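You operate a simulated robot arm through the tools that you are given. There is no shell and no other tool.

You are at the controls of a simulated robot arm. One attempt, no reset.

Task
Fit the yellow nozzle and blow the dust off the 100 G weight.
Fine: the nozzle goes on the blower's spigot. Stand the weight on the green pad to blow it, then move it to the blue pad. Set down upright: what you pick out.

The check looks at the end state, three seconds after you hand in, the way a careful person would. Anything else that was tipped, shoved, dropped, spilled or broken makes it a failure.

Robot
A 6-joint arm with a two-finger parallel gripper on a trunk, on a base that drives. Base frame: it is fixed to the floor where the robot stands at the start and does not move with it; the origin is under the middle of the robot, x ahead of it, y to its left, z up; the surface under the hand at the start is at about z = 800. Readings come in mm, degrees, newtons and seconds.
With the tool pointing down near the work surface it reaches from about 320 to 820 mm from the robot's upright axis, wherever it stands. Its first joint turns from -166.0 to 166.0 degrees. Places, roughly: blue bulb [600, 200, 900]; blue pad [400, -200, 800]; green pad [400, 200, 800]; spigot of the bulb blower [500, 200, 800]; yellow nozzle (4x7x6 cm) [500, 0, 800]. Payload 3.43 kg.
The tool frame sits at the grasp point between the pads (the TCP): z along the fingers, y along the line on which they close. The tips reach 34 mm beyond it. The gripper opens to 128 mm. The fingers are 24 mm wide and 12 mm thick; the gripper's body (48 by 130 mm) begins 96 mm behind the TCP.
Orientation is told as [roll, pitch, yaw] about the base's x, y, z axes, in that order, counted from this pose: with the fingers straight down and closing along the base's y, the tool's x points along the base's -x, its y along +y and its z along -z.

Tools
- The arm moves only by the tool jog_arm. Its argument "plan" is a list that holds one entry, the list of rows, each a list of 7 numbers: the shift along the tool's x, y, z in mm, then the turn, a rotation vector about the tool's x, y, z in degrees, then the gripper command, from -1 (fully open) to 1 (shut), values between in proportion. In form: [[[x, y, z, rx, ry, rz, grip], ...]]. A call has 1 to 20 rows; each row shifts and turns the commanded pose from where the row before left it, along the tool's axes as they then stand. Rows are played at 5 a second. More than 50 mm and 8.6 degrees between two rows, or a gripper value outside its range, and nothing of the call is played. A pose out of reach is approached as far as the arm can. The call stops where the force on the tool passes 40 N (or 10 N more than at its start, if that is more) or the arm is blocked; 0.2 s more then pass. Each finger travels about 45 mm/s and halts on what it meets, pressing with about 32 N; the grip force reading is that of the motor and also rises with nothing between the fingers. The clock runs only during rows and for 0.2 s after the last one: add rows that do not move to give the fingers time. The reply holds the time, the measured pose of the TCP, the force on the tool along the base axes, the opening and the grip force, in the units named above and with some noise, with the torque about the TCP (base axes, N m) and any sound that the robot's microphone picked up.
- Cameras (640 x 400 px; columns grow to the right, rows downward): "scene" is now at [6.6, 150.9, 1487.5]; the picture's right is [-0.20, -0.98, 0.00], its down [-0.78, 0.16, -0.60] and it looks along [0.59, -0.12, -0.80] (base axes); focal length 273 px, centre (320, 200). "wrist" rides on the gripper at [76, -11, -160] in the tool frame; the picture's right is [0.15, 0.99, 0.00], its down [-0.88, 0.13, -0.46] and it looks along [-0.45, 0.07, 0.89] (tool axes); focal length 234 px, centre (320, 200). There is no depth. A picture from a camera that has moved, and an enlarged one, comes with that camera's place and axes in the base frame and with its lens. The place of the scene camera against the robot may be out by one fixed shift of up to 25 mm in any direction.
- capture(camera): a new picture of that camera. It takes no simulated time.
- drive_base(legs): drives the robot by 1 to 6 legs, each [ahead, turn to the left] in mm and degrees, along the robot's own axes; the way and the turn of a leg run together, so that a leg with both is an arc; at most 1500 mm and 180 degrees a leg. The arm and the cameras ride along, it lands a little off, and it stops where it bumps. It gives what a move gives.
- turn_head(pan, tilt): turns the head with the scene camera to pan (to the left, within 155 degrees either way) and tilt (down, from -29 to 69), counted from straight ahead of the robot. It gives what a move gives.
- inspect(camera, box): a new picture of the part [left, top, right, bottom] of that camera's present view, enlarged. It takes no simulated time.
- finish_job(): hands the job in; it is judged then, once.

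Places have to be worked out from the pictures, the camera data and where the tool is seen. Open the gripper and draw the arm clear of the work before you hand the job in, unless the task says otherwise.

The tools are called after "Emit:" as a command line: name --argument value ..., lists and objects as JSON in quotes. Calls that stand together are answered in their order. jog_arm: Moves the arm, as the interface text tells. Its arguments: {"type":"object","properties":{"plan":{"type":"array","items":{"type":"array","items":{"type":"array","items":{"type":"number"}}}}},"required":["plan"]} The other tools are called the same way: drive_base (legs) drives the base; turn_head (pan, tilt) turns the head that bears the scene camera; capture (camera) takes a picture; inspect (camera, box) takes an enlarged picture of a part of a camera's view; finish_job () hands the job in.

At the start:

```text
time_s: 0.0
ee_pos: [475.3, 21.7, 1077.2]
tcp_rot: [0.0, 0.1, -0.1]
ft_force: [0.1, -0.3, 0.4]
wrist_torque: [-0.02, -0.02, 0.02]
finger_gap: 128.1
grip_force: 0.1
robot x, y, heading: [2.7, -4.4, 0.2]
head pan, tilt: [-11.4, 53.0]
```

scene: 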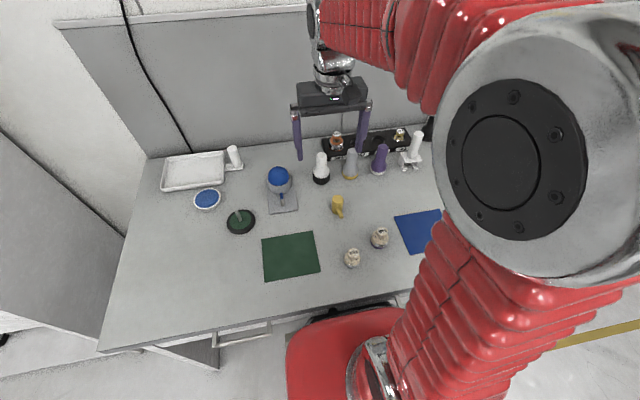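
wrist: 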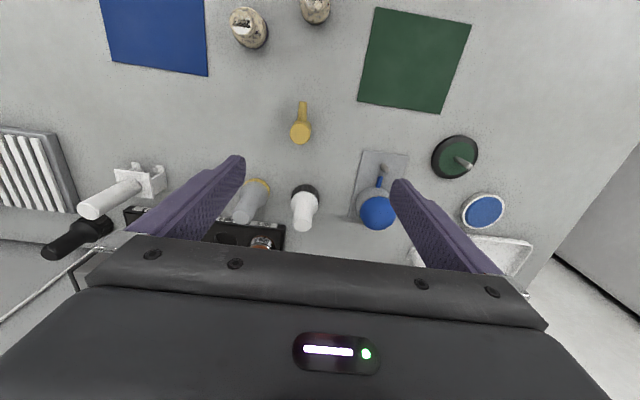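

The scene shows two dusty weights, the yellow nozzle, the bulb blower on a plate, and two pads. I'll enlarge the relevant regions first to see labels and shapes.

Emit:
inspect --camera "scene" --box '[320, 180, 440, 280]'

Emit:
inspect --camera "scene" --box '[220, 150, 360, 240]'

Emit:
inspect --camera "wrist" --box '[200, 0, 360, 100]'

Emit:
inspect --camera "wrist" --box '[270, 80, 430, 240]'

```text
4.00 times, centred on (380, 230) of scene
camera zoom: at [6.6, 150.9, 1487.5], right [-0.2, -0.98, 0.0], down [-0.78, 0.16, -0.6], along [0.59, -0.12, -0.8], focal length 1093 px, centre (80, 80)
```

zoom: 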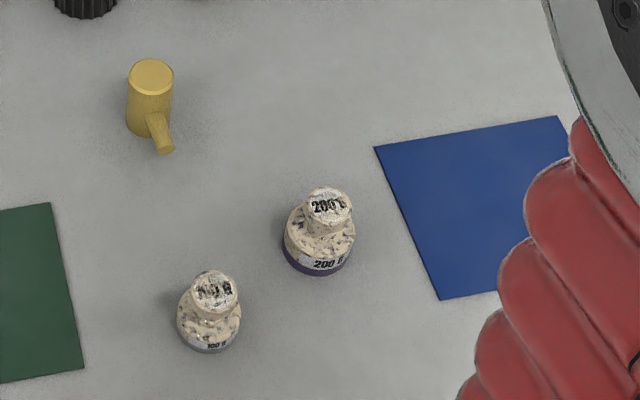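

```text
4.44 times, centred on (290, 195) of scene
camera zoom: at [6.6, 150.9, 1487.5], right [-0.2, -0.98, 0.0], down [-0.78, 0.16, -0.6], along [0.59, -0.12, -0.8], focal length 1215 px, centre (453, 222)
```

zoom: 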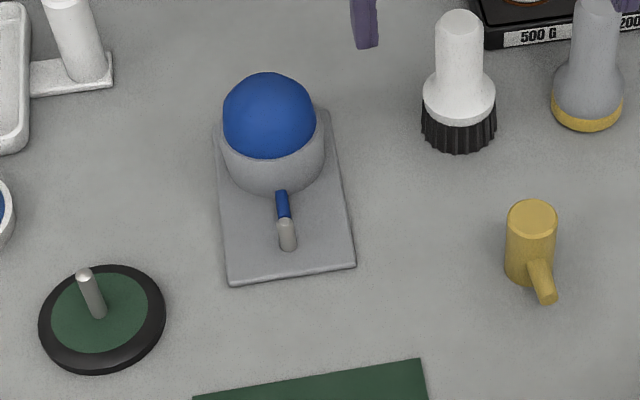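

```text
4.00 times, centred on (280, 50) of wrist
camera zoom: at [398.4, 10.8, 1237.3], right [-0.14, 0.99, 0.0], down [0.88, 0.13, 0.46], along [0.45, 0.07, -0.89], focal length 937 px, centre (480, 800)
```

zoom: 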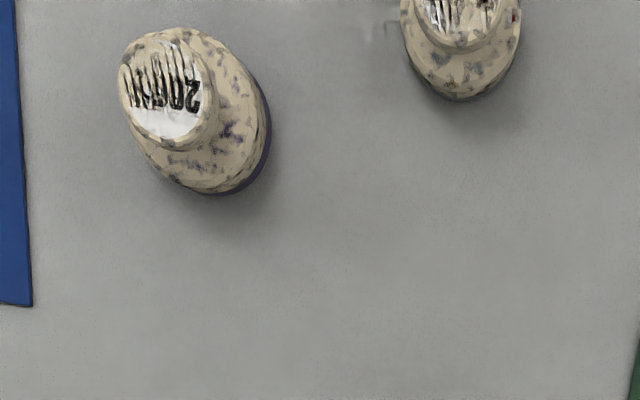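

```text
2.50 times, centred on (350, 160) of wrist
camera zoom: at [398.4, 10.8, 1237.3], right [-0.14, 0.99, 0.0], down [0.88, 0.13, 0.46], along [0.45, 0.07, -0.89], focal length 585 px, centre (245, 300)
```

zoom: 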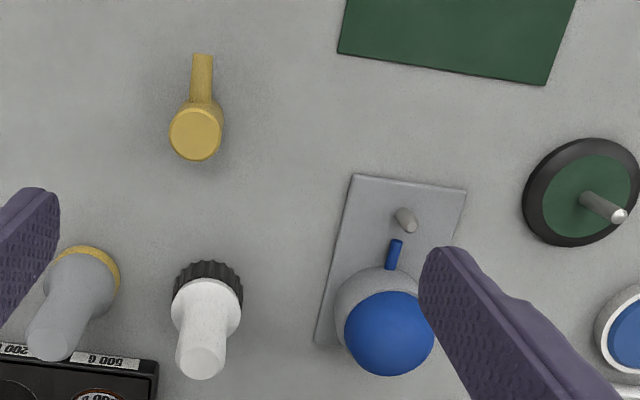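

The 100 G weight is the one near (312, -8) and the 200 G is near (346, -100). The nozzle is near (477, -8), spout toward -x, and the spigot near (525, 151). The 100 G weight is just inside the minimum reach, so I'll look behind the robot before backing up a little.

Emit:
turn_head --pan 150 --tilt 50

Emit:
capture --camera "scene"

```text
time_s: 2.5
ee_pos: [474.1, 20.3, 1079.2]
tcp_rot: [0.0, 0.0, -0.1]
ft_force: [-0.2, 0.6, -0.5]
wrist_torque: [0.01, 0.0, 0.0]
finger_gap: 128.0
grip_force: 0.1
robot x, y, heading: [3.1, -5.3, -0.2]
head pan, tilt: [150.0, 50.0]
```

```text
taken
camera scene: at [-132.8, 204.0, 1491.5], right [0.5, 0.87, 0.0], down [0.66, -0.38, -0.64], along [-0.56, 0.32, -0.77], focal length 273 px, centre (320, 200)
```

scene: 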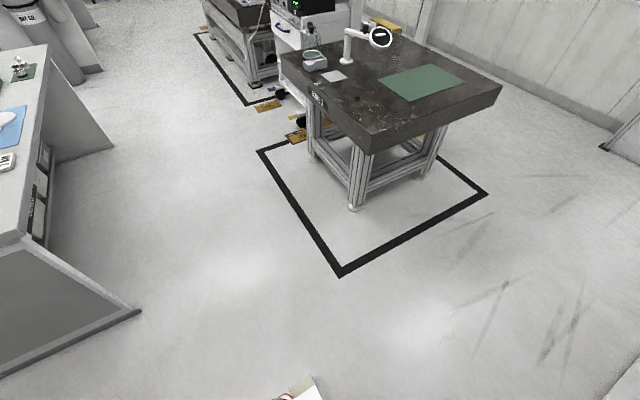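

The floor behind is clear, so I'll back up 80 mm and point the head back at the table.

Emit:
drive_base --legs '[[-80, 0]]'

Emit:
turn_head --pan -11 --tilt 50

Emit:
capture --camera "scene"

Emit:
capture --camera "wrist"

```text
time_s: 3.7
ee_pos: [393.6, 19.4, 1078.0]
tcp_rot: [0.0, 0.0, -0.4]
ft_force: [0.1, -0.8, 0.1]
wrist_torque: [0.02, -0.03, 0.0]
finger_gap: 128.0
grip_force: 0.0
robot x, y, heading: [-84.0, -5.4, -0.1]
head pan, tilt: [150.0, 50.0]
```

```text
time_s: 6.1
ee_pos: [394.1, 20.4, 1077.3]
tcp_rot: [0.0, 0.0, -0.4]
ft_force: [-0.4, -0.2, -0.6]
wrist_torque: [0.04, -0.02, 0.0]
finger_gap: 127.8
grip_force: 0.1
robot x, y, heading: [-83.4, -3.9, 0.0]
head pan, tilt: [-11.0, 50.0]
```

```text
taken
camera scene: at [-71.4, 150.8, 1491.4], right [-0.19, -0.98, 0.0], down [-0.75, 0.15, -0.64], along [0.63, -0.12, -0.77], focal length 273 px, centre (320, 200)
```

scene: 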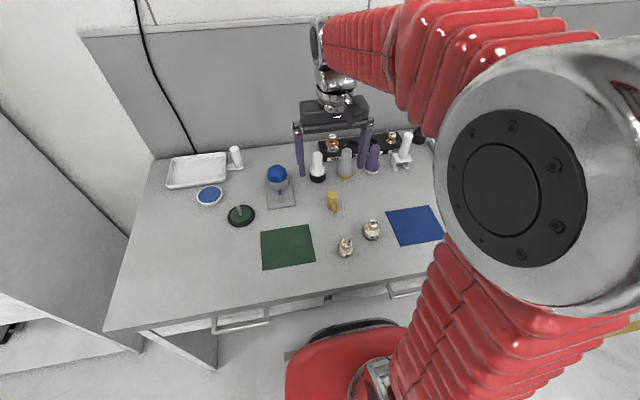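

```text
taken
camera wrist: at [317.1, 8.9, 1238.3], right [-0.14, 0.99, 0.0], down [0.88, 0.12, 0.46], along [0.45, 0.06, -0.89], focal length 234 px, centre (320, 200)
```

wrist: 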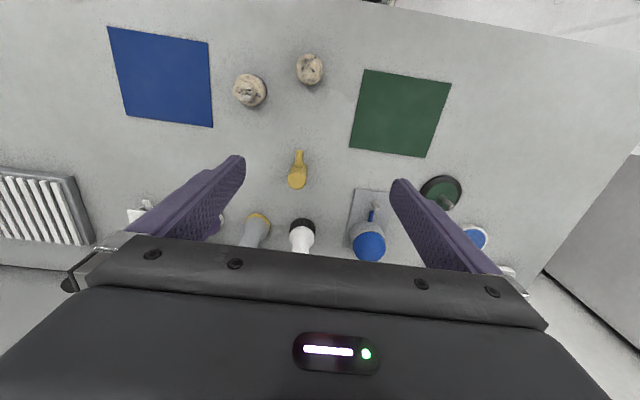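

Robot is now at x = -84, all readings fine. I'll bring the gripper over the nozzle (well above it) for a close wrist view.

Emit:
jog_arm --plan '[[[-20, -2, 33, 0, 0, 0, -1], [-20, -3, 33, 0, 0, 0, -1], [-20, -3, 33, 0, 0, 0, -1], [-20, -2, 33, 0, 0, 0, -1], [0, 0, 0, 0, 0, 0, -1]]]'

Emit:
capture --camera "wrist"

Emit:
inspect --camera "wrist" --box '[240, 60, 400, 180]'

```text
time_s: 7.3
ee_pos: [478.8, 8.7, 948.5]
tcp_rot: [0.0, 0.0, -0.4]
ft_force: [0.2, 0.4, 0.4]
wrist_torque: [-0.01, -0.01, 0.03]
finger_gap: 127.8
grip_force: 0.1
robot x, y, heading: [-81.7, -4.9, -0.3]
head pan, tilt: [-11.0, 50.0]
```

```text
taken
camera wrist: at [400.1, -1.4, 1108.4], right [-0.14, 0.99, 0.0], down [0.88, 0.12, 0.46], along [0.45, 0.06, -0.89], focal length 234 px, centre (320, 200)
```

wrist: 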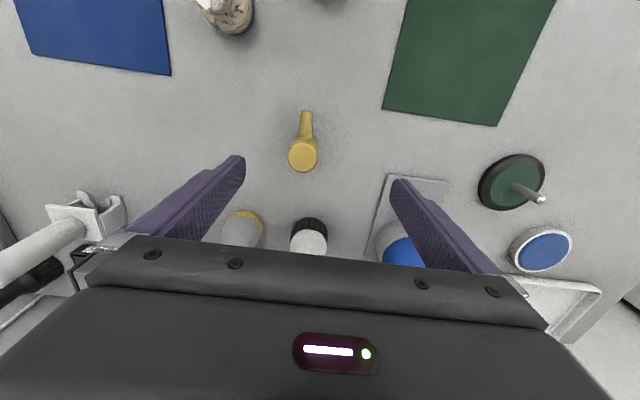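

```text
3.33 times, centred on (320, 120) of wrist
camera zoom: at [400.1, -1.4, 1108.4], right [-0.14, 0.99, 0.0], down [0.88, 0.12, 0.46], along [0.45, 0.06, -0.89], focal length 781 px, centre (320, 467)
```

zoom: 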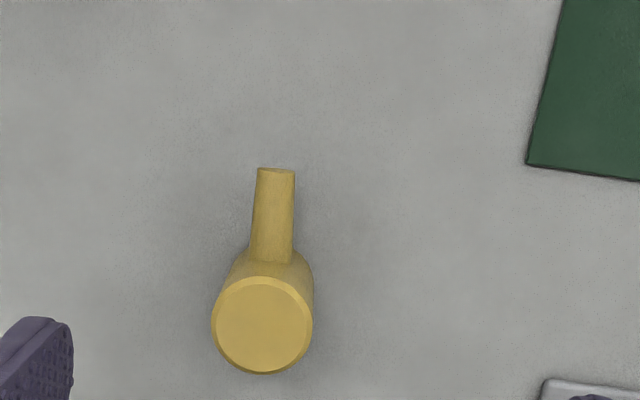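

The nozzle top reads ~35 mm diameter at about (477, -10), spout pointing almost exactly along -x. I'll shift left at the same height to view the spigot and bulb with the same camera geometry.

Emit:
jog_arm --plan '[[[-5, 36, 0, 0, 0, 0, -1], [-5, 36, 0, 0, 0, 0, -1], [-5, 36, 0, 0, 0, 0, -1], [-6, 36, 0, 0, 0, 0, -1], [0, 0, 0, 0, 0, 0, -1]]]'

Emit:
capture --camera "wrist"

Emit:
inspect --camera "wrist" --box '[240, 100, 400, 220]'

```text
time_s: 8.5
ee_pos: [497.2, 153.4, 948.4]
tcp_rot: [0.0, 0.0, -0.4]
ft_force: [-0.2, 0.1, 0.9]
wrist_torque: [0.0, 0.02, -0.01]
finger_gap: 128.1
grip_force: 0.2
robot x, y, heading: [-80.8, -1.9, -0.4]
head pan, tilt: [-11.0, 50.0]
```

```text
taken
camera wrist: at [421.1, 143.4, 1107.1], right [-0.14, 0.99, 0.0], down [0.88, 0.12, 0.46], along [0.45, 0.06, -0.89], focal length 234 px, centre (320, 200)
```

wrist: 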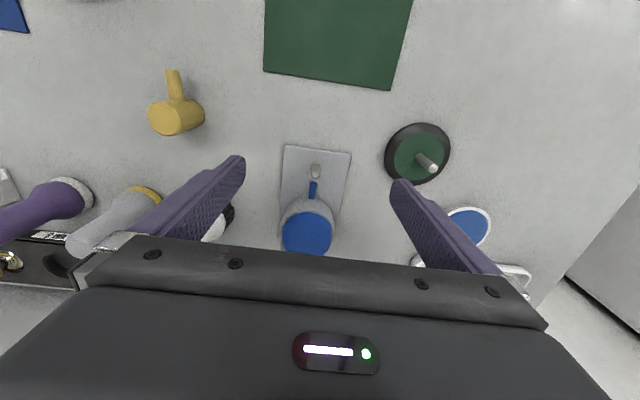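

```text
3.33 times, centred on (320, 160) of wrist
camera zoom: at [421.1, 143.4, 1107.1], right [-0.14, 0.99, 0.0], down [0.88, 0.12, 0.46], along [0.45, 0.06, -0.89], focal length 781 px, centre (320, 333)
```

zoom: 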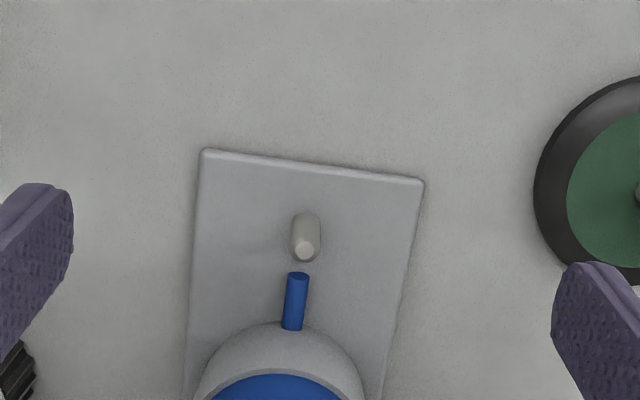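

Spigot: base at about (525, 151), top at z≈835, plate thickness a few mm; pad's near edge x≈420, in line with it. I'll zoom on the nozzle from this side view to get its height, and on the bulb.

Emit:
inspect --camera "wrist" --box '[130, 50, 230, 150]'

Emit:
inspect --camera "wrist" --box '[260, 140, 360, 260]'

Emit:
inspect --camera "scene" --box '[240, 150, 360, 250]'

```text
4.00 times, centred on (180, 100) of wrist
camera zoom: at [421.1, 143.4, 1107.1], right [-0.14, 0.99, 0.0], down [0.88, 0.12, 0.46], along [0.45, 0.06, -0.89], focal length 937 px, centre (880, 600)
```

zoom: 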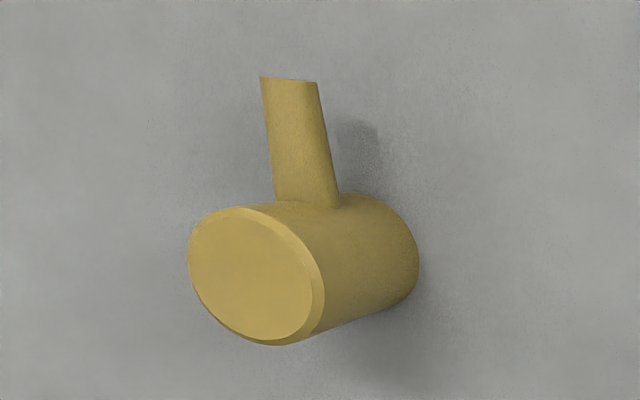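

```text
3.33 times, centred on (310, 200) of wrist
camera zoom: at [421.1, 143.4, 1107.1], right [-0.14, 0.99, 0.0], down [0.88, 0.12, 0.46], along [0.45, 0.06, -0.89], focal length 781 px, centre (353, 200)
```

zoom: 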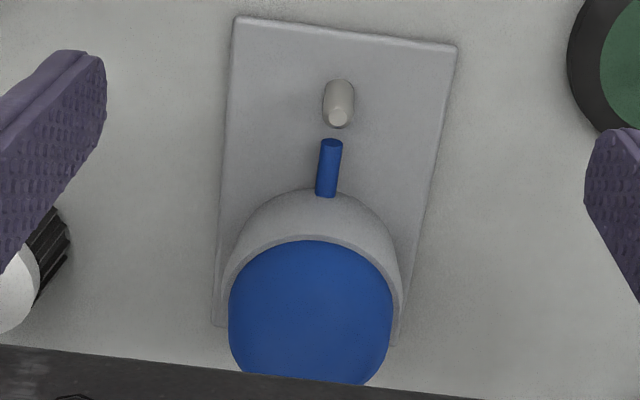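

```text
4.00 times, centred on (300, 200) of scene
camera zoom: at [-71.2, 150.8, 1491.4], right [-0.19, -0.98, 0.0], down [-0.75, 0.15, -0.64], along [0.63, -0.12, -0.77], focal length 1093 px, centre (400, 200)
```

zoom: 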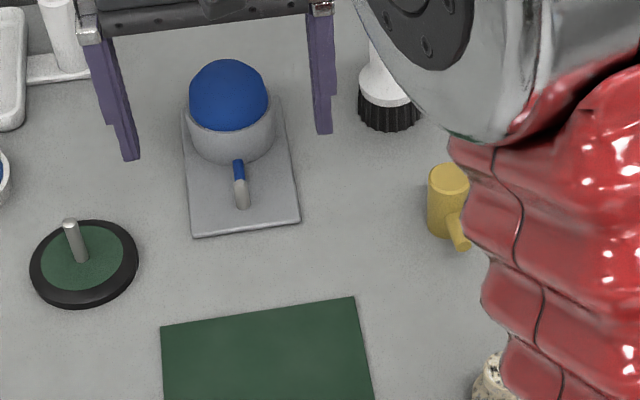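

Triangulating: nozzle axis ≈ (478, -11), top z ≈ 856, spout centre ≈ 23 mm above its bottom. I'll go back above it and descend part-way with jaws narrowed, then check.

Emit:
jog_arm --plan '[[[5, -41, 0, 0, 0, 0, -1], [5, -41, 0, 0, 0, 0, -1], [5, -41, 0, 0, 0, 0, -1], [4, -41, 0, 0, 0, 0, -0.6], [0, 0, 20, 0, 0, 0, -0.3], [0, 0, 20, 0, 0, 0, -0.3], [0, 0, 0, 0, 0, 0, -0.3], [0, 0, 0, 0, 0, 0, -0.3]]]'

Emit:
capture --camera "wrist"

```text
time_s: 10.3
ee_pos: [474.6, -10.2, 907.8]
tcp_rot: [0.0, 0.1, -0.4]
ft_force: [0.3, -0.5, 0.3]
wrist_torque: [0.0, -0.01, 0.01]
finger_gap: 83.1
grip_force: 0.1
robot x, y, heading: [-83.6, -7.4, -0.1]
head pan, tilt: [-11.0, 50.0]
```

```text
taken
camera wrist: at [397.6, -20.4, 1067.9], right [-0.14, 0.99, 0.0], down [0.88, 0.12, 0.46], along [0.45, 0.06, -0.89], focal length 234 px, centre (320, 200)
```

wrist: 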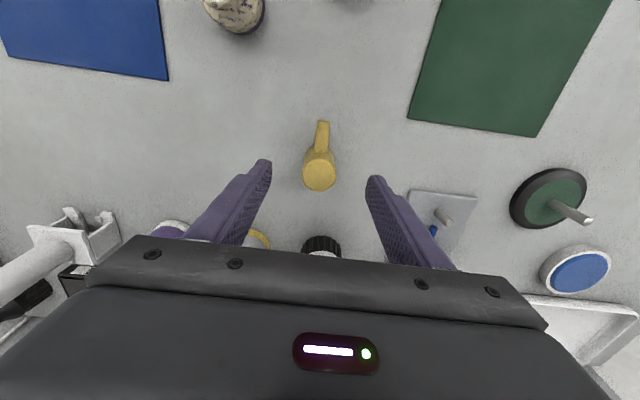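

Nozzle axis reads (477, -10.7) against TCP (474.6, -10.2). I'll shift 2.5 mm in +x, descend to z≈845 and close.

Emit:
jog_arm --plan '[[[-2.5, 0, 16, 0, 0, 0, -0.3], [0, 0, 16, 0, 0, 0, -0.3], [0, 0, 16, 0, 0, 0, -0.3], [0, 0, 15, 0, 0, 0, -0.3], [0, 0, 0, 0, 0, 0, -0.3]]]'

Emit:
capture --camera "wrist"

```text
time_s: 11.5
ee_pos: [478.1, -10.9, 843.6]
tcp_rot: [0.0, -0.1, -0.5]
ft_force: [0.0, -0.1, -1.3]
wrist_torque: [0.01, 0.0, -0.01]
finger_gap: 83.2
grip_force: 0.1
robot x, y, heading: [-82.6, -4.5, -0.4]
head pan, tilt: [-11.0, 50.0]
```

```text
taken
camera wrist: at [401.8, -21.2, 1004.2], right [-0.14, 0.99, 0.0], down [0.88, 0.12, 0.46], along [0.45, 0.06, -0.89], focal length 234 px, centre (320, 200)
```

wrist: 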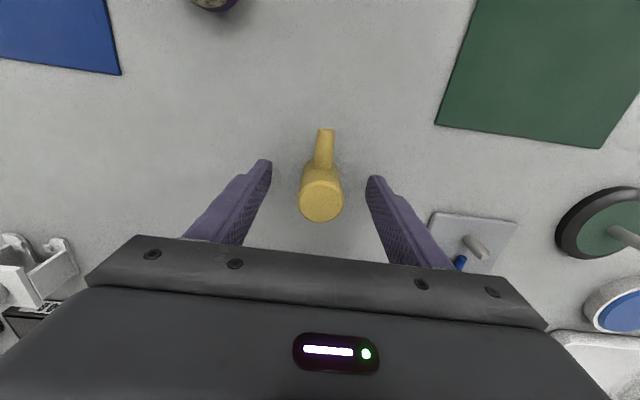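

The nozzle sits centred between the fingers (axis ≈ (477.5, -10.5)). Closing slowly.

Emit:
jog_arm --plan '[[[0, 0, 0, 0, 0, 0, 0.0], [0, 0, 0, 0, 0, 0, 0.2], [0, 0, 0, 0, 0, 0, 0.4], [0, 0, 0, 0, 0, 0, 0.6], [0, 0, 0, 0, 0, 0, 0.8], [0, 0, 0, 0, 0, 0, 1], [0, 0, 0, 0, 0, 0, 1], [0, 0, 0, 0, 0, 0, 1]]]'

Emit:
capture --camera "wrist"

```text
time_s: 13.3
ee_pos: [478.4, -10.3, 844.3]
tcp_rot: [0.0, 0.0, -0.4]
ft_force: [-0.3, -0.1, -0.5]
wrist_torque: [-0.02, 0.01, 0.0]
finger_gap: 32.5
grip_force: 31.5
robot x, y, heading: [-80.0, -8.3, -0.2]
head pan, tilt: [-11.0, 50.0]
```

```text
taken
camera wrist: at [401.8, -21.2, 1004.4], right [-0.14, 0.99, 0.0], down [0.88, 0.12, 0.46], along [0.45, 0.06, -0.89], focal length 234 px, centre (320, 200)
```

wrist: 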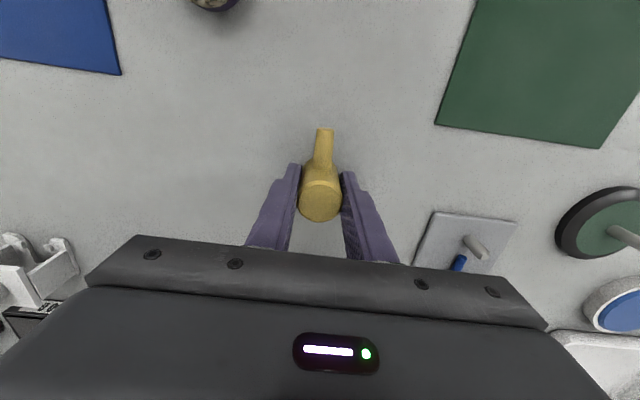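

Nozzle gripped (gap 32.5 mm, 31.5 N). Lift it 70 mm and carry it toward the spigot, staying high.

Emit:
jog_arm --plan '[[[0, 0, -10, 0, 0, 0, 1], [0, 0, -20, 0, 0, 0, 1], [0, 0, -20, 0, 0, 0, 1], [0, 0, -20, 0, 0, 0, 1], [-10, 32, 0, 0, 0, 0, 1], [-9, 32, 0, 0, 0, 0, 1], [-9, 32, 0, 0, 0, 0, 1], [-9, 32, 0, 0, 0, 0, 1], [-9, 33, 0, 0, 0, 0, 1], [0, 0, 0, 0, 0, 0, 1], [0, 0, 0, 0, 0, 0, 1]]]'

Emit:
capture --camera "wrist"

Emit:
capture --camera "scene"

Emit:
inspect --camera "scene" --box '[240, 150, 340, 230]'

```text
time_s: 15.7
ee_pos: [525.6, 148.5, 913.5]
tcp_rot: [0.0, 0.0, -0.4]
ft_force: [0.1, 0.6, -0.1]
wrist_torque: [0.02, -0.02, 0.0]
finger_gap: 32.7
grip_force: 31.8
robot x, y, heading: [-81.6, -4.2, -0.4]
head pan, tilt: [-11.0, 50.0]
```

```text
taken
camera wrist: at [448.9, 138.8, 1075.2], right [-0.14, 0.99, 0.0], down [0.88, 0.12, 0.46], along [0.45, 0.06, -0.89], focal length 234 px, centre (320, 200)
```

wrist: 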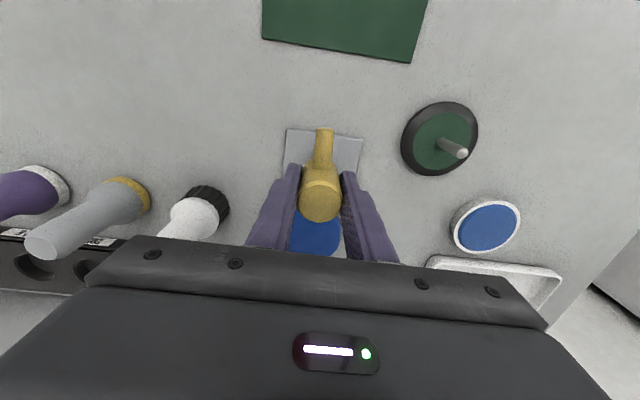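

```text
taken
camera scene: at [-71.2, 150.8, 1491.4], right [-0.19, -0.98, 0.0], down [-0.75, 0.15, -0.64], along [0.63, -0.12, -0.77], focal length 273 px, centre (320, 200)
```

scene: 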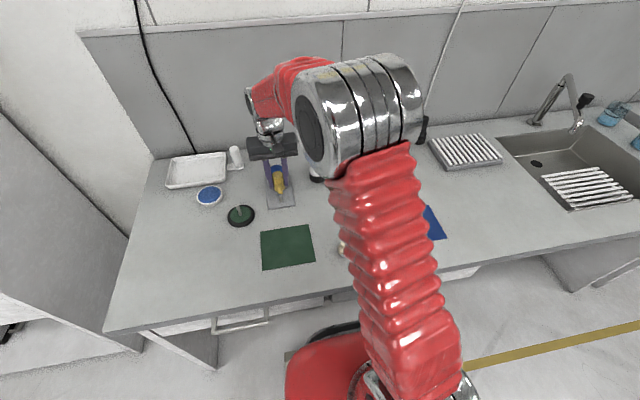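

```text
5.00 times, centred on (290, 190) of scene
camera zoom: at [-71.2, 150.8, 1491.4], right [-0.19, -0.98, 0.0], down [-0.75, 0.15, -0.64], along [0.63, -0.12, -0.77], focal length 1366 px, centre (470, 250)
```

zoom: 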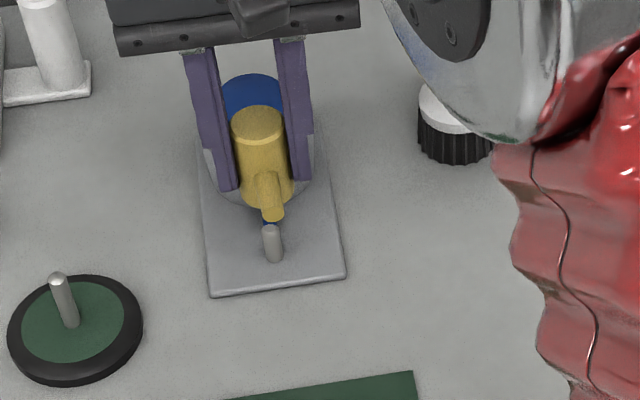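

The scene view shows the nozzle hanging just right of the spigot's vertical line, by about 3.5 mm in y. I'll zoom in further to measure it.

Emit:
inspect --camera "scene" --box '[268, 165, 308, 210]'

Emit:
inspect --camera "wrist" --box '[270, 110, 380, 230]'

```text
8.89 times, centred on (288, 188) of scene
camera zoom: at [-71.2, 150.8, 1491.4], right [-0.19, -0.98, 0.0], down [-0.75, 0.15, -0.64], along [0.63, -0.12, -0.77], focal length 2429 px, centre (604, 311)
```

zoom: 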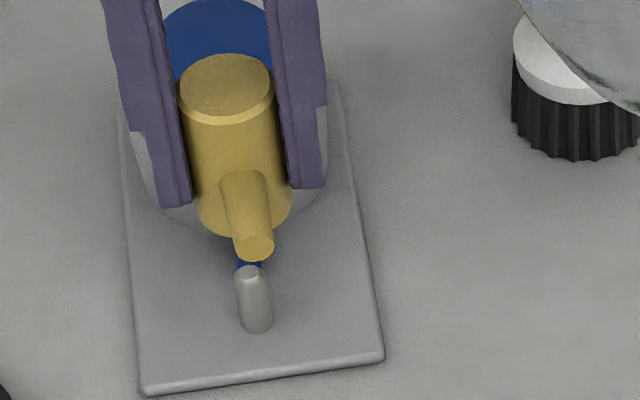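

```text
3.33 times, centred on (325, 170) of wrist
camera zoom: at [448.9, 138.8, 1075.2], right [-0.14, 0.99, 0.0], down [0.88, 0.12, 0.46], along [0.45, 0.06, -0.89], focal length 781 px, centre (303, 300)
```

zoom: 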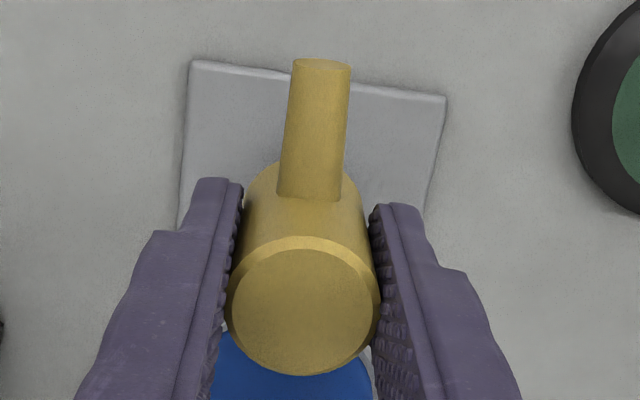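

Measurements agree on a +3 mm y correction with x already good to about 1 mm. I'll correct and descend until the nozzle's bottom is just above the spigot top, then check again.

Emit:
jog_arm --plan '[[[0, 3, 0, 0, 0, 0, 1], [0, 0, 10, 0, 0, 0, 1], [0, 0, 10, 0, 0, 0, 1], [0, 0, 5, 0, 0, 0, 1], [0, 0, 0, 0, 0, 0, 1], [0, 0, 0, 0, 0, 0, 1]]]'

Emit:
inspect --camera "scene" --box '[268, 165, 308, 210]'

Emit:
inspect --camera "wrist" --box '[270, 110, 380, 230]'

```text
time_s: 17.1
ee_pos: [525.4, 151.5, 888.1]
tcp_rot: [0.0, 0.0, -0.5]
ft_force: [-0.3, -0.6, -0.6]
wrist_torque: [0.02, 0.0, 0.04]
finger_gap: 32.9
grip_force: 31.8
robot x, y, heading: [-82.0, -5.1, -0.7]
head pan, tilt: [-11.0, 50.0]
```

```text
8.89 times, centred on (288, 188) of scene
camera zoom: at [-71.2, 150.8, 1491.4], right [-0.19, -0.98, 0.0], down [-0.75, 0.15, -0.64], along [0.63, -0.12, -0.77], focal length 2429 px, centre (604, 311)
```

zoom: 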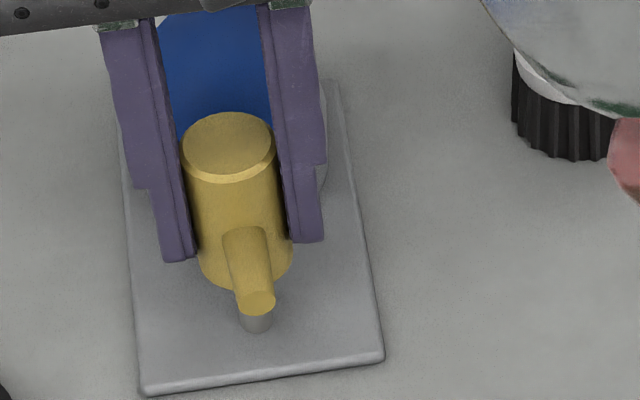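

```text
3.33 times, centred on (325, 170) of wrist
camera zoom: at [448.2, 141.4, 1048.4], right [-0.14, 0.99, 0.0], down [0.88, 0.12, 0.46], along [0.45, 0.06, -0.89], focal length 781 px, centre (303, 300)
```

zoom: 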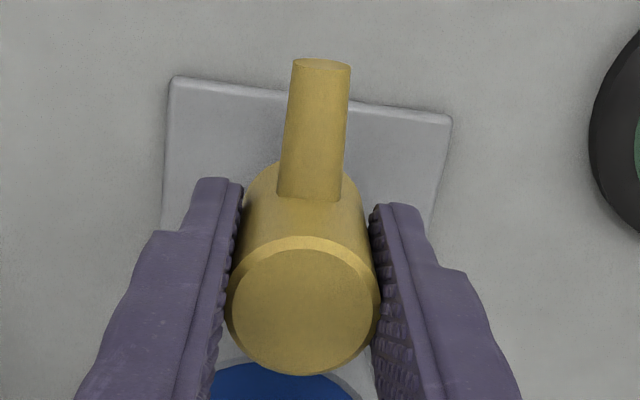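

Nozzle axis now lines up with the spigot in the scene view. Descending in small steps, watching force.

Emit:
jog_arm --plan '[[[0, 0, 3, 0, 0, 0, 1], [0, 0, 3, 0, 0, 0, 1], [0, 0, 2, 0, 0, 0, 1], [0, 0, 2, 0, 0, 0, 1], [0, 0, 2, 0, 0, 0, 1], [0, 0, 0, 0, 0, 0, 1]]]'

Emit:
inspect --camera "scene" --box '[268, 165, 308, 210]'

```text
time_s: 18.5
ee_pos: [524.6, 152.0, 876.1]
tcp_rot: [0.0, -0.1, -0.3]
ft_force: [0.3, -0.3, -0.3]
wrist_torque: [-0.01, 0.0, 0.01]
finger_gap: 32.9
grip_force: 31.8
robot x, y, heading: [-81.5, -8.4, -0.4]
head pan, tilt: [-11.0, 50.0]
```

```text
8.89 times, centred on (288, 188) of scene
camera zoom: at [-71.2, 150.8, 1491.4], right [-0.19, -0.98, 0.0], down [-0.75, 0.15, -0.64], along [0.63, -0.12, -0.77], focal length 2429 px, centre (604, 311)
```

zoom: 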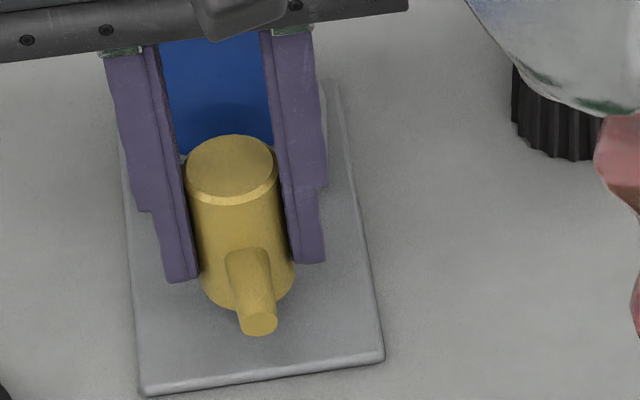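

No contact force with the bottom already at about z=832; continuing down in small steps.

Emit:
jog_arm --plan '[[[0, 0, 2, 0, 0, 0, 1], [0, 0, 2, 0, 0, 0, 1], [0, 0, 2, 0, 0, 0, 1], [0, 0, 2, 0, 0, 0, 1], [0, 0, 2, 0, 0, 0, 1], [0, 0, 0, 0, 0, 0, 1]]]'

```text
time_s: 19.9
ee_pos: [525.3, 151.8, 864.9]
tcp_rot: [0.0, -0.1, -0.4]
ft_force: [-0.3, 0.2, 0.4]
wrist_torque: [-0.01, -0.02, 0.0]
finger_gap: 32.9
grip_force: 32.3
robot x, y, heading: [-80.0, -6.4, -0.2]
head pan, tilt: [-11.0, 50.0]
```

Still free at z=865 — the spigot is entering the socket. Continuing to seat.

Emit:
jog_arm --plan '[[[0, 0, 2, 0, 0, 0, 1], [0, 0, 2, 0, 0, 0, 1], [0, 0, 2, 0, 0, 0, 1], [0, 0, 1, 0, 0, 0, 1], [0, 0, 1, 0, 0, 0, 1], [0, 0, 1, 0, 0, 0, 1], [0, 0, 0, 0, 0, 0, 1]]]'

Emit:
inspect --camera "scene" --box '[268, 165, 308, 210]'

```text
time_s: 21.5
ee_pos: [525.2, 152.9, 857.7]
tcp_rot: [0.1, 0.0, -0.4]
ft_force: [0.5, 0.1, -1.3]
wrist_torque: [0.01, 0.01, 0.01]
finger_gap: 32.8
grip_force: 31.6
robot x, y, heading: [-77.0, -5.2, -0.0]
head pan, tilt: [-11.0, 50.0]
```

```text
8.89 times, centred on (288, 188) of scene
camera zoom: at [-71.2, 150.8, 1491.4], right [-0.19, -0.98, 0.0], down [-0.75, 0.15, -0.64], along [0.63, -0.12, -0.77], focal length 2429 px, centre (604, 311)
```

zoom: 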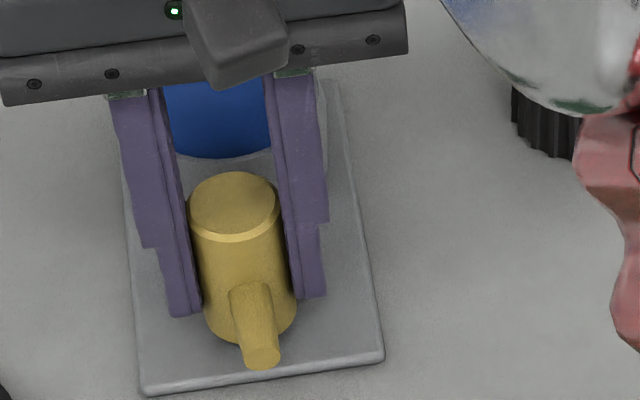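

Still free at z≈857; continuing 1 mm at a time toward the plate.

Emit:
jog_arm --plan '[[[0, 0, 1, 0, 0, 0, 1], [0, 0, 1, 0, 0, 0, 1], [0, 0, 1, 0, 0, 0, 1], [0, 0, 1, 0, 0, 0, 1], [0, 0, 1, 0, 0, 0, 1], [0, 0, 0, 0, 0, 0, 1]]]'

```text
time_s: 22.9
ee_pos: [525.9, 152.8, 853.1]
tcp_rot: [-0.1, 0.0, -0.4]
ft_force: [0.1, -1.0, -0.9]
wrist_torque: [0.0, -0.01, 0.01]
finger_gap: 32.9
grip_force: 32.4
robot x, y, heading: [-82.9, -8.5, -0.4]
head pan, tilt: [-11.0, 50.0]
```

Emit:
jog_arm --plan '[[[0, 0, 1, 0, 0, 0, 1], [0, 0, 1, 0, 0, 0, 1], [0, 0, 0.5, 0, 0, 0, 1], [0, 0, 0.5, 0, 0, 0, 1], [0, 0, 0, 0, 0, 0, 1]]]'

Emit:
inspect --camera "scene" --box '[268, 165, 308, 210]'

```text
time_s: 24.1
ee_pos: [524.0, 151.9, 851.2]
tcp_rot: [-0.1, 0.0, -0.5]
ft_force: [-0.3, 0.1, 0.6]
wrist_torque: [0.01, -0.02, -0.03]
finger_gap: 32.7
grip_force: 32.6
robot x, y, heading: [-80.5, -3.5, -0.2]
head pan, tilt: [-11.0, 50.0]
```

```text
8.89 times, centred on (288, 188) of scene
camera zoom: at [-71.2, 150.8, 1491.4], right [-0.19, -0.98, 0.0], down [-0.75, 0.15, -0.64], along [0.63, -0.12, -0.77], focal length 2429 px, centre (604, 311)
```

zoom: 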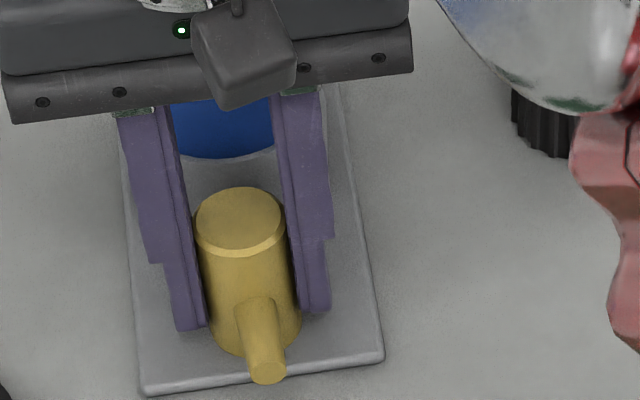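

Nearly down to the plate, still no force. Continuing gently till it seats.

Emit:
jog_arm --plan '[[[0, 0, 0.7, 0, 0, 0, 1], [0, 0, 0.7, 0, 0, 0, 1], [0, 0, 0.7, 0, 0, 0, 1], [0, 0, 0.7, 0, 0, 0, 1], [0, 0, 0, 0, 0, 0, 1]]]'

```text
time_s: 25.3
ee_pos: [526.3, 152.1, 848.7]
tcp_rot: [0.1, -0.2, -0.4]
ft_force: [0.2, 3.5, 28.3]
wrist_torque: [0.06, -0.15, -0.06]
finger_gap: 32.7
grip_force: 32.0
robot x, y, heading: [-84.5, -2.7, -0.2]
head pan, tilt: [-11.0, 50.0]
```

28 N upward at z≈848.7: the nozzle is seated on the plate. I'll relax the pressure, open and withdraw upward.

Emit:
jog_arm --plan '[[[0, 0, -0.8, 0, 0, 0, 1], [0, 0, 0, 0, 0, 0, 0.6], [0, 0, 0, 0, 0, 0, 0.2], [0, 0, 0, 0, 0, 0, -0.1], [0, 0, 0, 0, 0, 0, -0.1], [0, 0, -20, 0, 0, 0, -0.1], [0, 0, -30, 0, 0, 0, -0.1], [0, 0, -30, 0, 0, 0, -0.1], [0, 0, -20, 0, 0, 0, -0.1], [30, 0, 0, 0, 0, 0, -0.1], [30, 0, 0, 0, 0, 0, -0.1], [0, 0, 0, 0, 0, 0, -0.1]]]'

Emit:
capture --camera "wrist"

Emit:
inspect --camera "scene" --box '[260, 155, 310, 210]'

Emit:
inspect --camera "wrist" --box '[250, 100, 410, 230]'

```text
time_s: 27.9
ee_pos: [464.9, 152.0, 943.9]
tcp_rot: [0.0, 0.0, -0.4]
ft_force: [0.5, 0.0, 0.4]
wrist_torque: [-0.03, -0.03, 0.01]
finger_gap: 70.5
grip_force: 0.0
robot x, y, heading: [-83.2, -7.8, -0.1]
head pan, tilt: [-11.0, 50.0]
```

```text
taken
camera wrist: at [386.8, 141.8, 1105.2], right [-0.14, 0.99, 0.0], down [0.88, 0.12, 0.46], along [0.45, 0.06, -0.89], focal length 234 px, centre (320, 200)
```

wrist: 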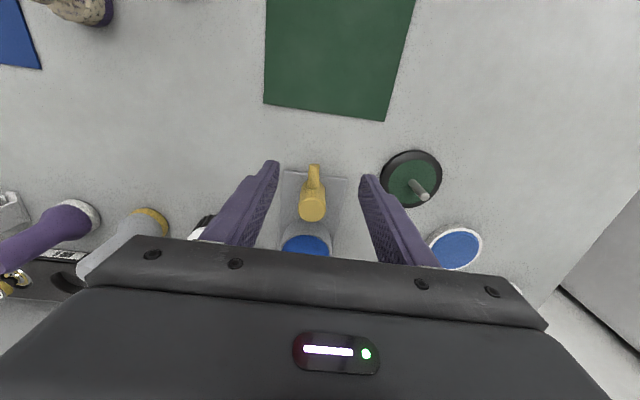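

```text
7.27 times, centred on (285, 182) of scene
camera zoom: at [-71.2, 150.8, 1491.4], right [-0.19, -0.98, 0.0], down [-0.75, 0.15, -0.64], along [0.63, -0.12, -0.77], focal length 1988 px, centre (574, 327)
```

zoom: 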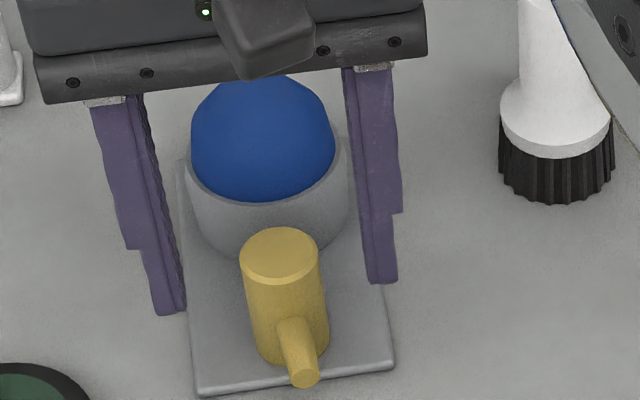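

```text
3.08 times, centred on (330, 165) of wrist
camera zoom: at [386.8, 141.8, 1105.2], right [-0.14, 0.99, 0.0], down [0.88, 0.12, 0.46], along [0.45, 0.06, -0.89], focal length 720 px, centre (289, 308)
```

zoom: 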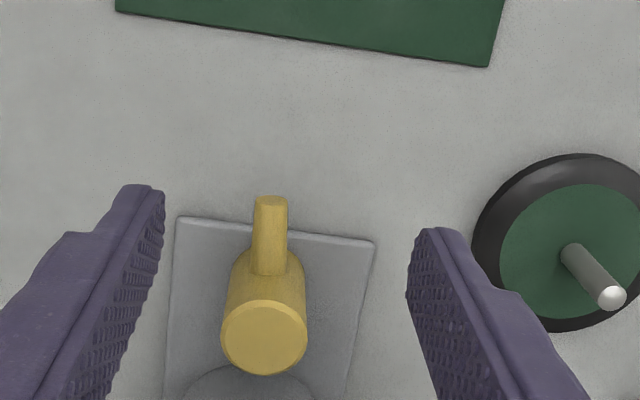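

The nozzle is on the spigot, upright, spout facing the green pad (just a few degrees toward -y). Next I go above the 100 G weight for a close look.

Emit:
jog_arm --plan '[[[24, -32, 0, 0, 0, 0, -0.3], [24, -32, 0, 0, 0, 0, -0.3], [24, -32, 0, 0, 0, 0, -0.3], [24, -32, 0, 0, 0, 0, -0.3], [24, -32, 0, 0, 0, 0, -0.3], [0, 0, 0, 0, 0, 0, -0.3]]]'

Emit:
capture --camera "wrist"

Emit:
inspect --camera "wrist" --box '[180, 60, 400, 200]'

```text
time_s: 29.3
ee_pos: [345.8, -8.5, 946.0]
tcp_rot: [0.0, 0.0, -0.4]
ft_force: [-0.2, -0.1, -0.2]
wrist_torque: [-0.01, -0.02, -0.02]
finger_gap: 83.2
grip_force: 0.1
robot x, y, heading: [-82.8, -6.8, -0.3]
head pan, tilt: [-11.0, 50.0]
```

```text
taken
camera wrist: at [268.6, -18.8, 1105.3], right [-0.14, 0.99, 0.0], down [0.88, 0.12, 0.46], along [0.45, 0.06, -0.89], focal length 234 px, centre (320, 200)
```

wrist: 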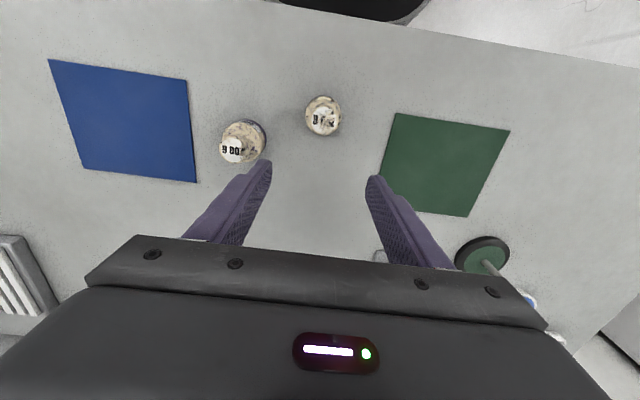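

```text
2.86 times, centred on (290, 130) of wrist
camera zoom: at [268.6, -18.8, 1105.3], right [-0.14, 0.99, 0.0], down [0.88, 0.12, 0.46], along [0.45, 0.06, -0.89], focal length 669 px, centre (406, 400)
```

zoom: 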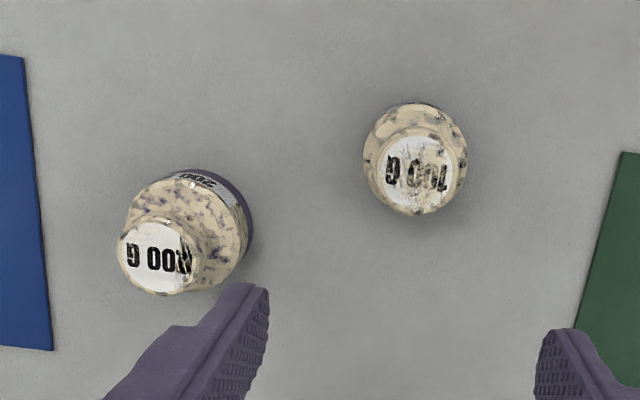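

The right-hand weight near (312, -8) seems to be the 100 G; I'll zoom to confirm both labels.

Emit:
inspect --camera "wrist" --box '[300, 90, 345, 140]'

Emit:
inspect --camera "scene" --box '[325, 205, 395, 270]'

```text
8.00 times, centred on (322, 115) of wrist
camera zoom: at [268.6, -18.8, 1105.3], right [-0.14, 0.99, 0.0], down [0.88, 0.12, 0.46], along [0.45, 0.06, -0.89], focal length 1873 px, centre (300, 880)
```

zoom: 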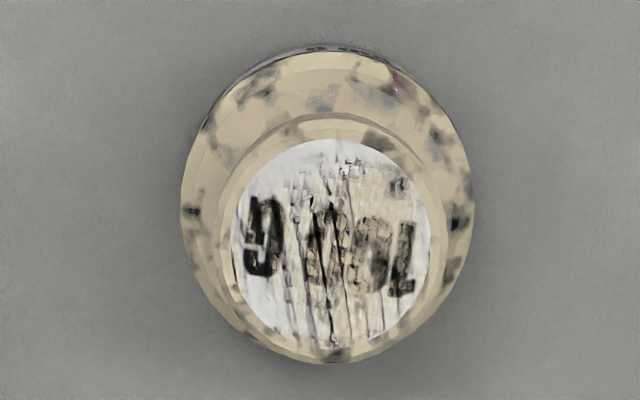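

```text
6.15 times, centred on (360, 238) of scene
camera zoom: at [-71.4, 150.8, 1491.4], right [-0.19, -0.98, 0.0], down [-0.75, 0.15, -0.64], along [0.63, -0.12, -0.77], focal length 1682 px, centre (74, -31)
```

zoom: 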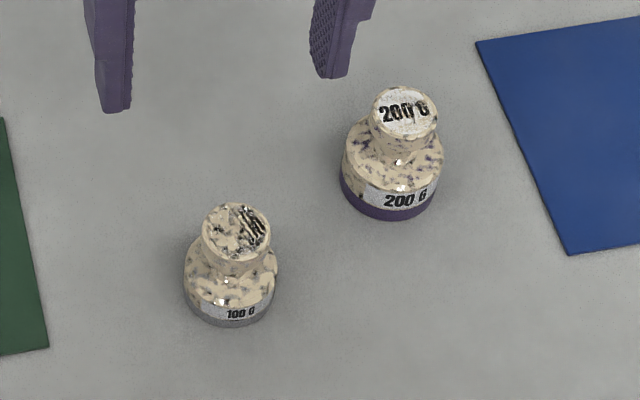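

Labels confirmed: the 100 G (grey base) is at about (306, -9); body ≈ 42 mm, knob ≈ 29 mm, height ≈ 50 mm. I'll align above it and recheck.

Emit:
jog_arm --plan '[[[20, 0, 15, 0, 0, 0, -0.3], [20, 0, 15, 0, 0, 0, -0.3], [0, 0, 10, 0, 0, 0, -0.3], [0, 0, 0, 0, 0, 0, -0.3], [0, 0, 0, 0, 0, 0, -0.3]]]'

Emit:
capture --camera "wrist"

Emit:
inspect --camera "scene" --box '[300, 200, 400, 280]'

```text
time_s: 30.5
ee_pos: [304.0, -5.7, 904.9]
tcp_rot: [0.0, 0.0, -0.3]
ft_force: [-0.6, 0.6, 0.4]
wrist_torque: [-0.01, 0.01, 0.0]
finger_gap: 83.3
grip_force: 0.1
robot x, y, heading: [-79.5, -4.4, -0.2]
head pan, tilt: [-11.0, 50.0]
```

```text
taken
camera wrist: at [227.8, -16.0, 1065.3], right [-0.14, 0.99, 0.0], down [0.88, 0.12, 0.46], along [0.45, 0.06, -0.89], focal length 234 px, centre (320, 200)
```

wrist: 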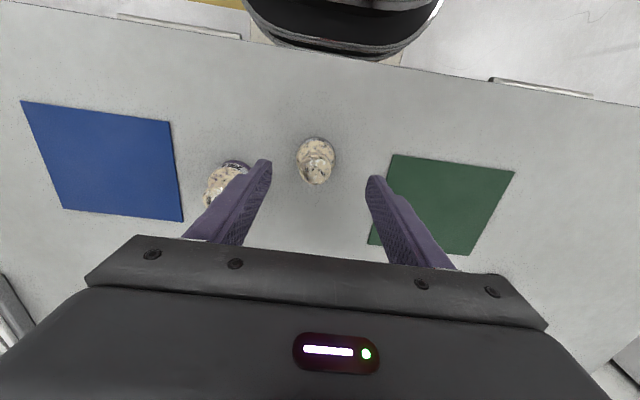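

```text
5.00 times, centred on (350, 240) of scene
camera zoom: at [-71.5, 150.8, 1491.4], right [-0.19, -0.98, 0.0], down [-0.75, 0.15, -0.64], along [0.63, -0.12, -0.77], focal length 1366 px, centre (170, 0)
```

zoom: 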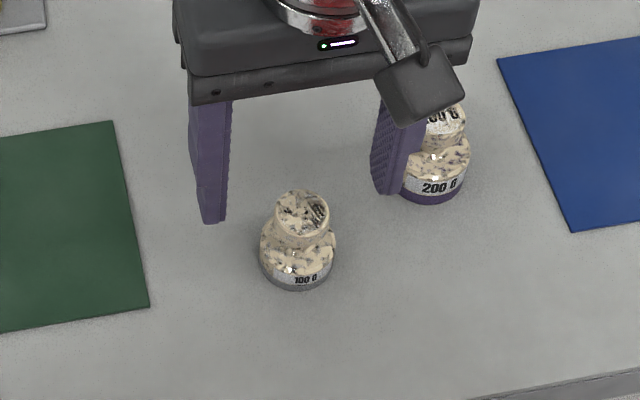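

Knob centre reads (305.7, -7.8). Small correction and straight descent to z≈842.

Emit:
jog_arm --plan '[[[-1.5, -2, 16, 0, 0, 0, -0.3], [0, 0, 16, 0, 0, 0, -0.3], [0, 0, 16, 0, 0, 0, -0.3], [0, 0, 14, 0, 0, 0, -0.3], [0, 0, 0, 0, 0, 0, -0.3], [0, 0, 0, 0, 0, 0, -0.3]]]'

Emit:
capture --camera "wrist"

Emit:
inspect --camera "scene" --box '[300, 200, 400, 280]'

```text
time_s: 31.9
ee_pos: [304.8, -9.4, 844.5]
tcp_rot: [-0.1, 0.0, -0.3]
ft_force: [-0.1, 0.6, 0.3]
wrist_torque: [-0.01, -0.03, 0.03]
finger_gap: 83.3
grip_force: 0.1
robot x, y, heading: [-83.5, -2.6, -0.2]
head pan, tilt: [-11.0, 50.0]
```

```text
taken
camera wrist: at [227.9, -19.1, 1004.3], right [-0.14, 0.99, 0.0], down [0.88, 0.12, 0.46], along [0.45, 0.06, -0.89], focal length 234 px, centre (320, 200)
```

wrist: 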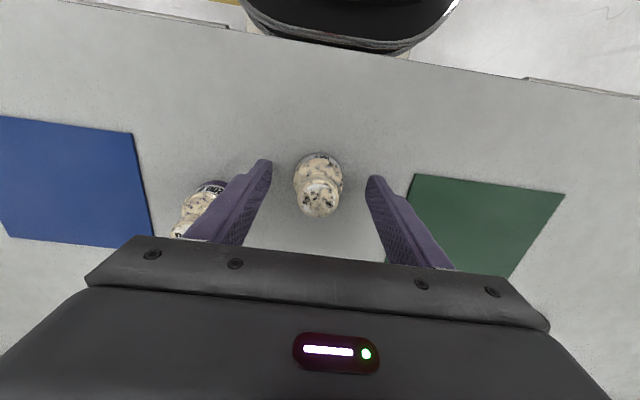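

```text
5.00 times, centred on (350, 240) of scene
camera zoom: at [-71.4, 150.8, 1491.4], right [-0.19, -0.98, 0.0], down [-0.75, 0.15, -0.64], along [0.63, -0.12, -0.77], focal length 1366 px, centre (170, 0)
```

zoom: 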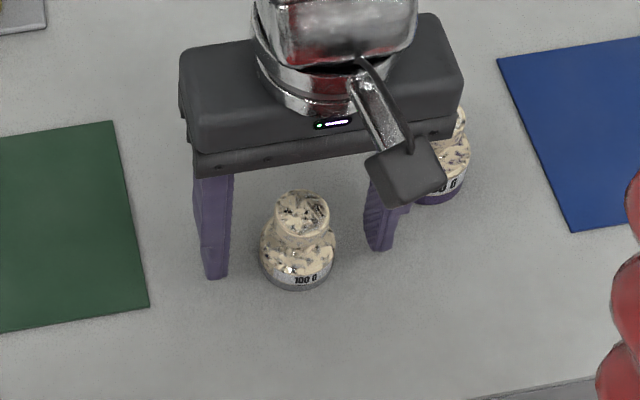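

Centred within ~1 mm. Lower 3.5 mm more so the finger tips hold the low cylindrical body, then close.

Emit:
jog_arm --plan '[[[-0.8, 0, 3.5, 0, 0, 0, -0.3], [0, 0, 0, 0, 0, 0, 0.0], [0, 0, 0, 0, 0, 0, 0.15], [0, 0, 0, 0, 0, 0, 0.3], [0, 0, 0, 0, 0, 0, 0.5], [0, 0, 0, 0, 0, 0, 0.7], [0, 0, 0, 0, 0, 0, 1], [0, 0, 0, 0, 0, 0, 1], [0, 0, 0, 0, 0, 0, 1]]]'

Emit:
capture --camera "wrist"

Emit:
inspect --camera "scene" --box '[300, 200, 400, 280]'

```text
time_s: 33.9
ee_pos: [306.9, -8.7, 841.3]
tcp_rot: [0.0, 0.0, -0.4]
ft_force: [-0.1, 0.6, -0.5]
wrist_torque: [0.06, 0.0, 0.04]
finger_gap: 40.7
grip_force: 31.6
robot x, y, heading: [-80.6, -2.5, -0.3]
head pan, tilt: [-11.0, 50.0]
```

```text
taken
camera wrist: at [229.7, -18.7, 1000.9], right [-0.14, 0.99, 0.0], down [0.88, 0.12, 0.46], along [0.45, 0.06, -0.89], focal length 234 px, centre (320, 200)
```

wrist: 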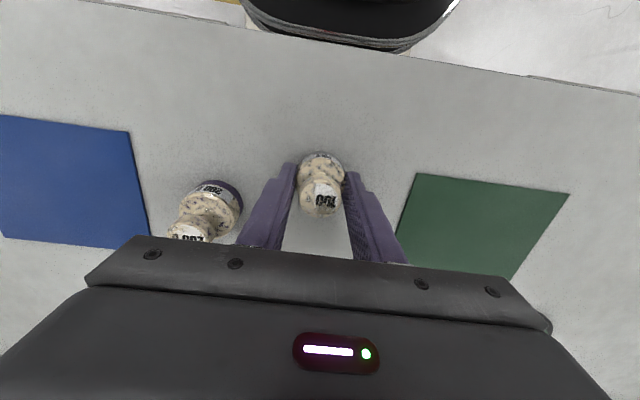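

```text
5.00 times, centred on (350, 240) of scene
camera zoom: at [-71.4, 150.8, 1491.4], right [-0.19, -0.98, 0.0], down [-0.75, 0.15, -0.64], along [0.63, -0.12, -0.77], focal length 1366 px, centre (170, 0)
```

zoom: 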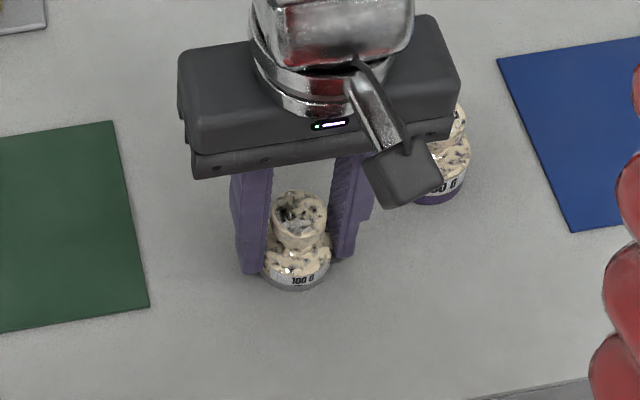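

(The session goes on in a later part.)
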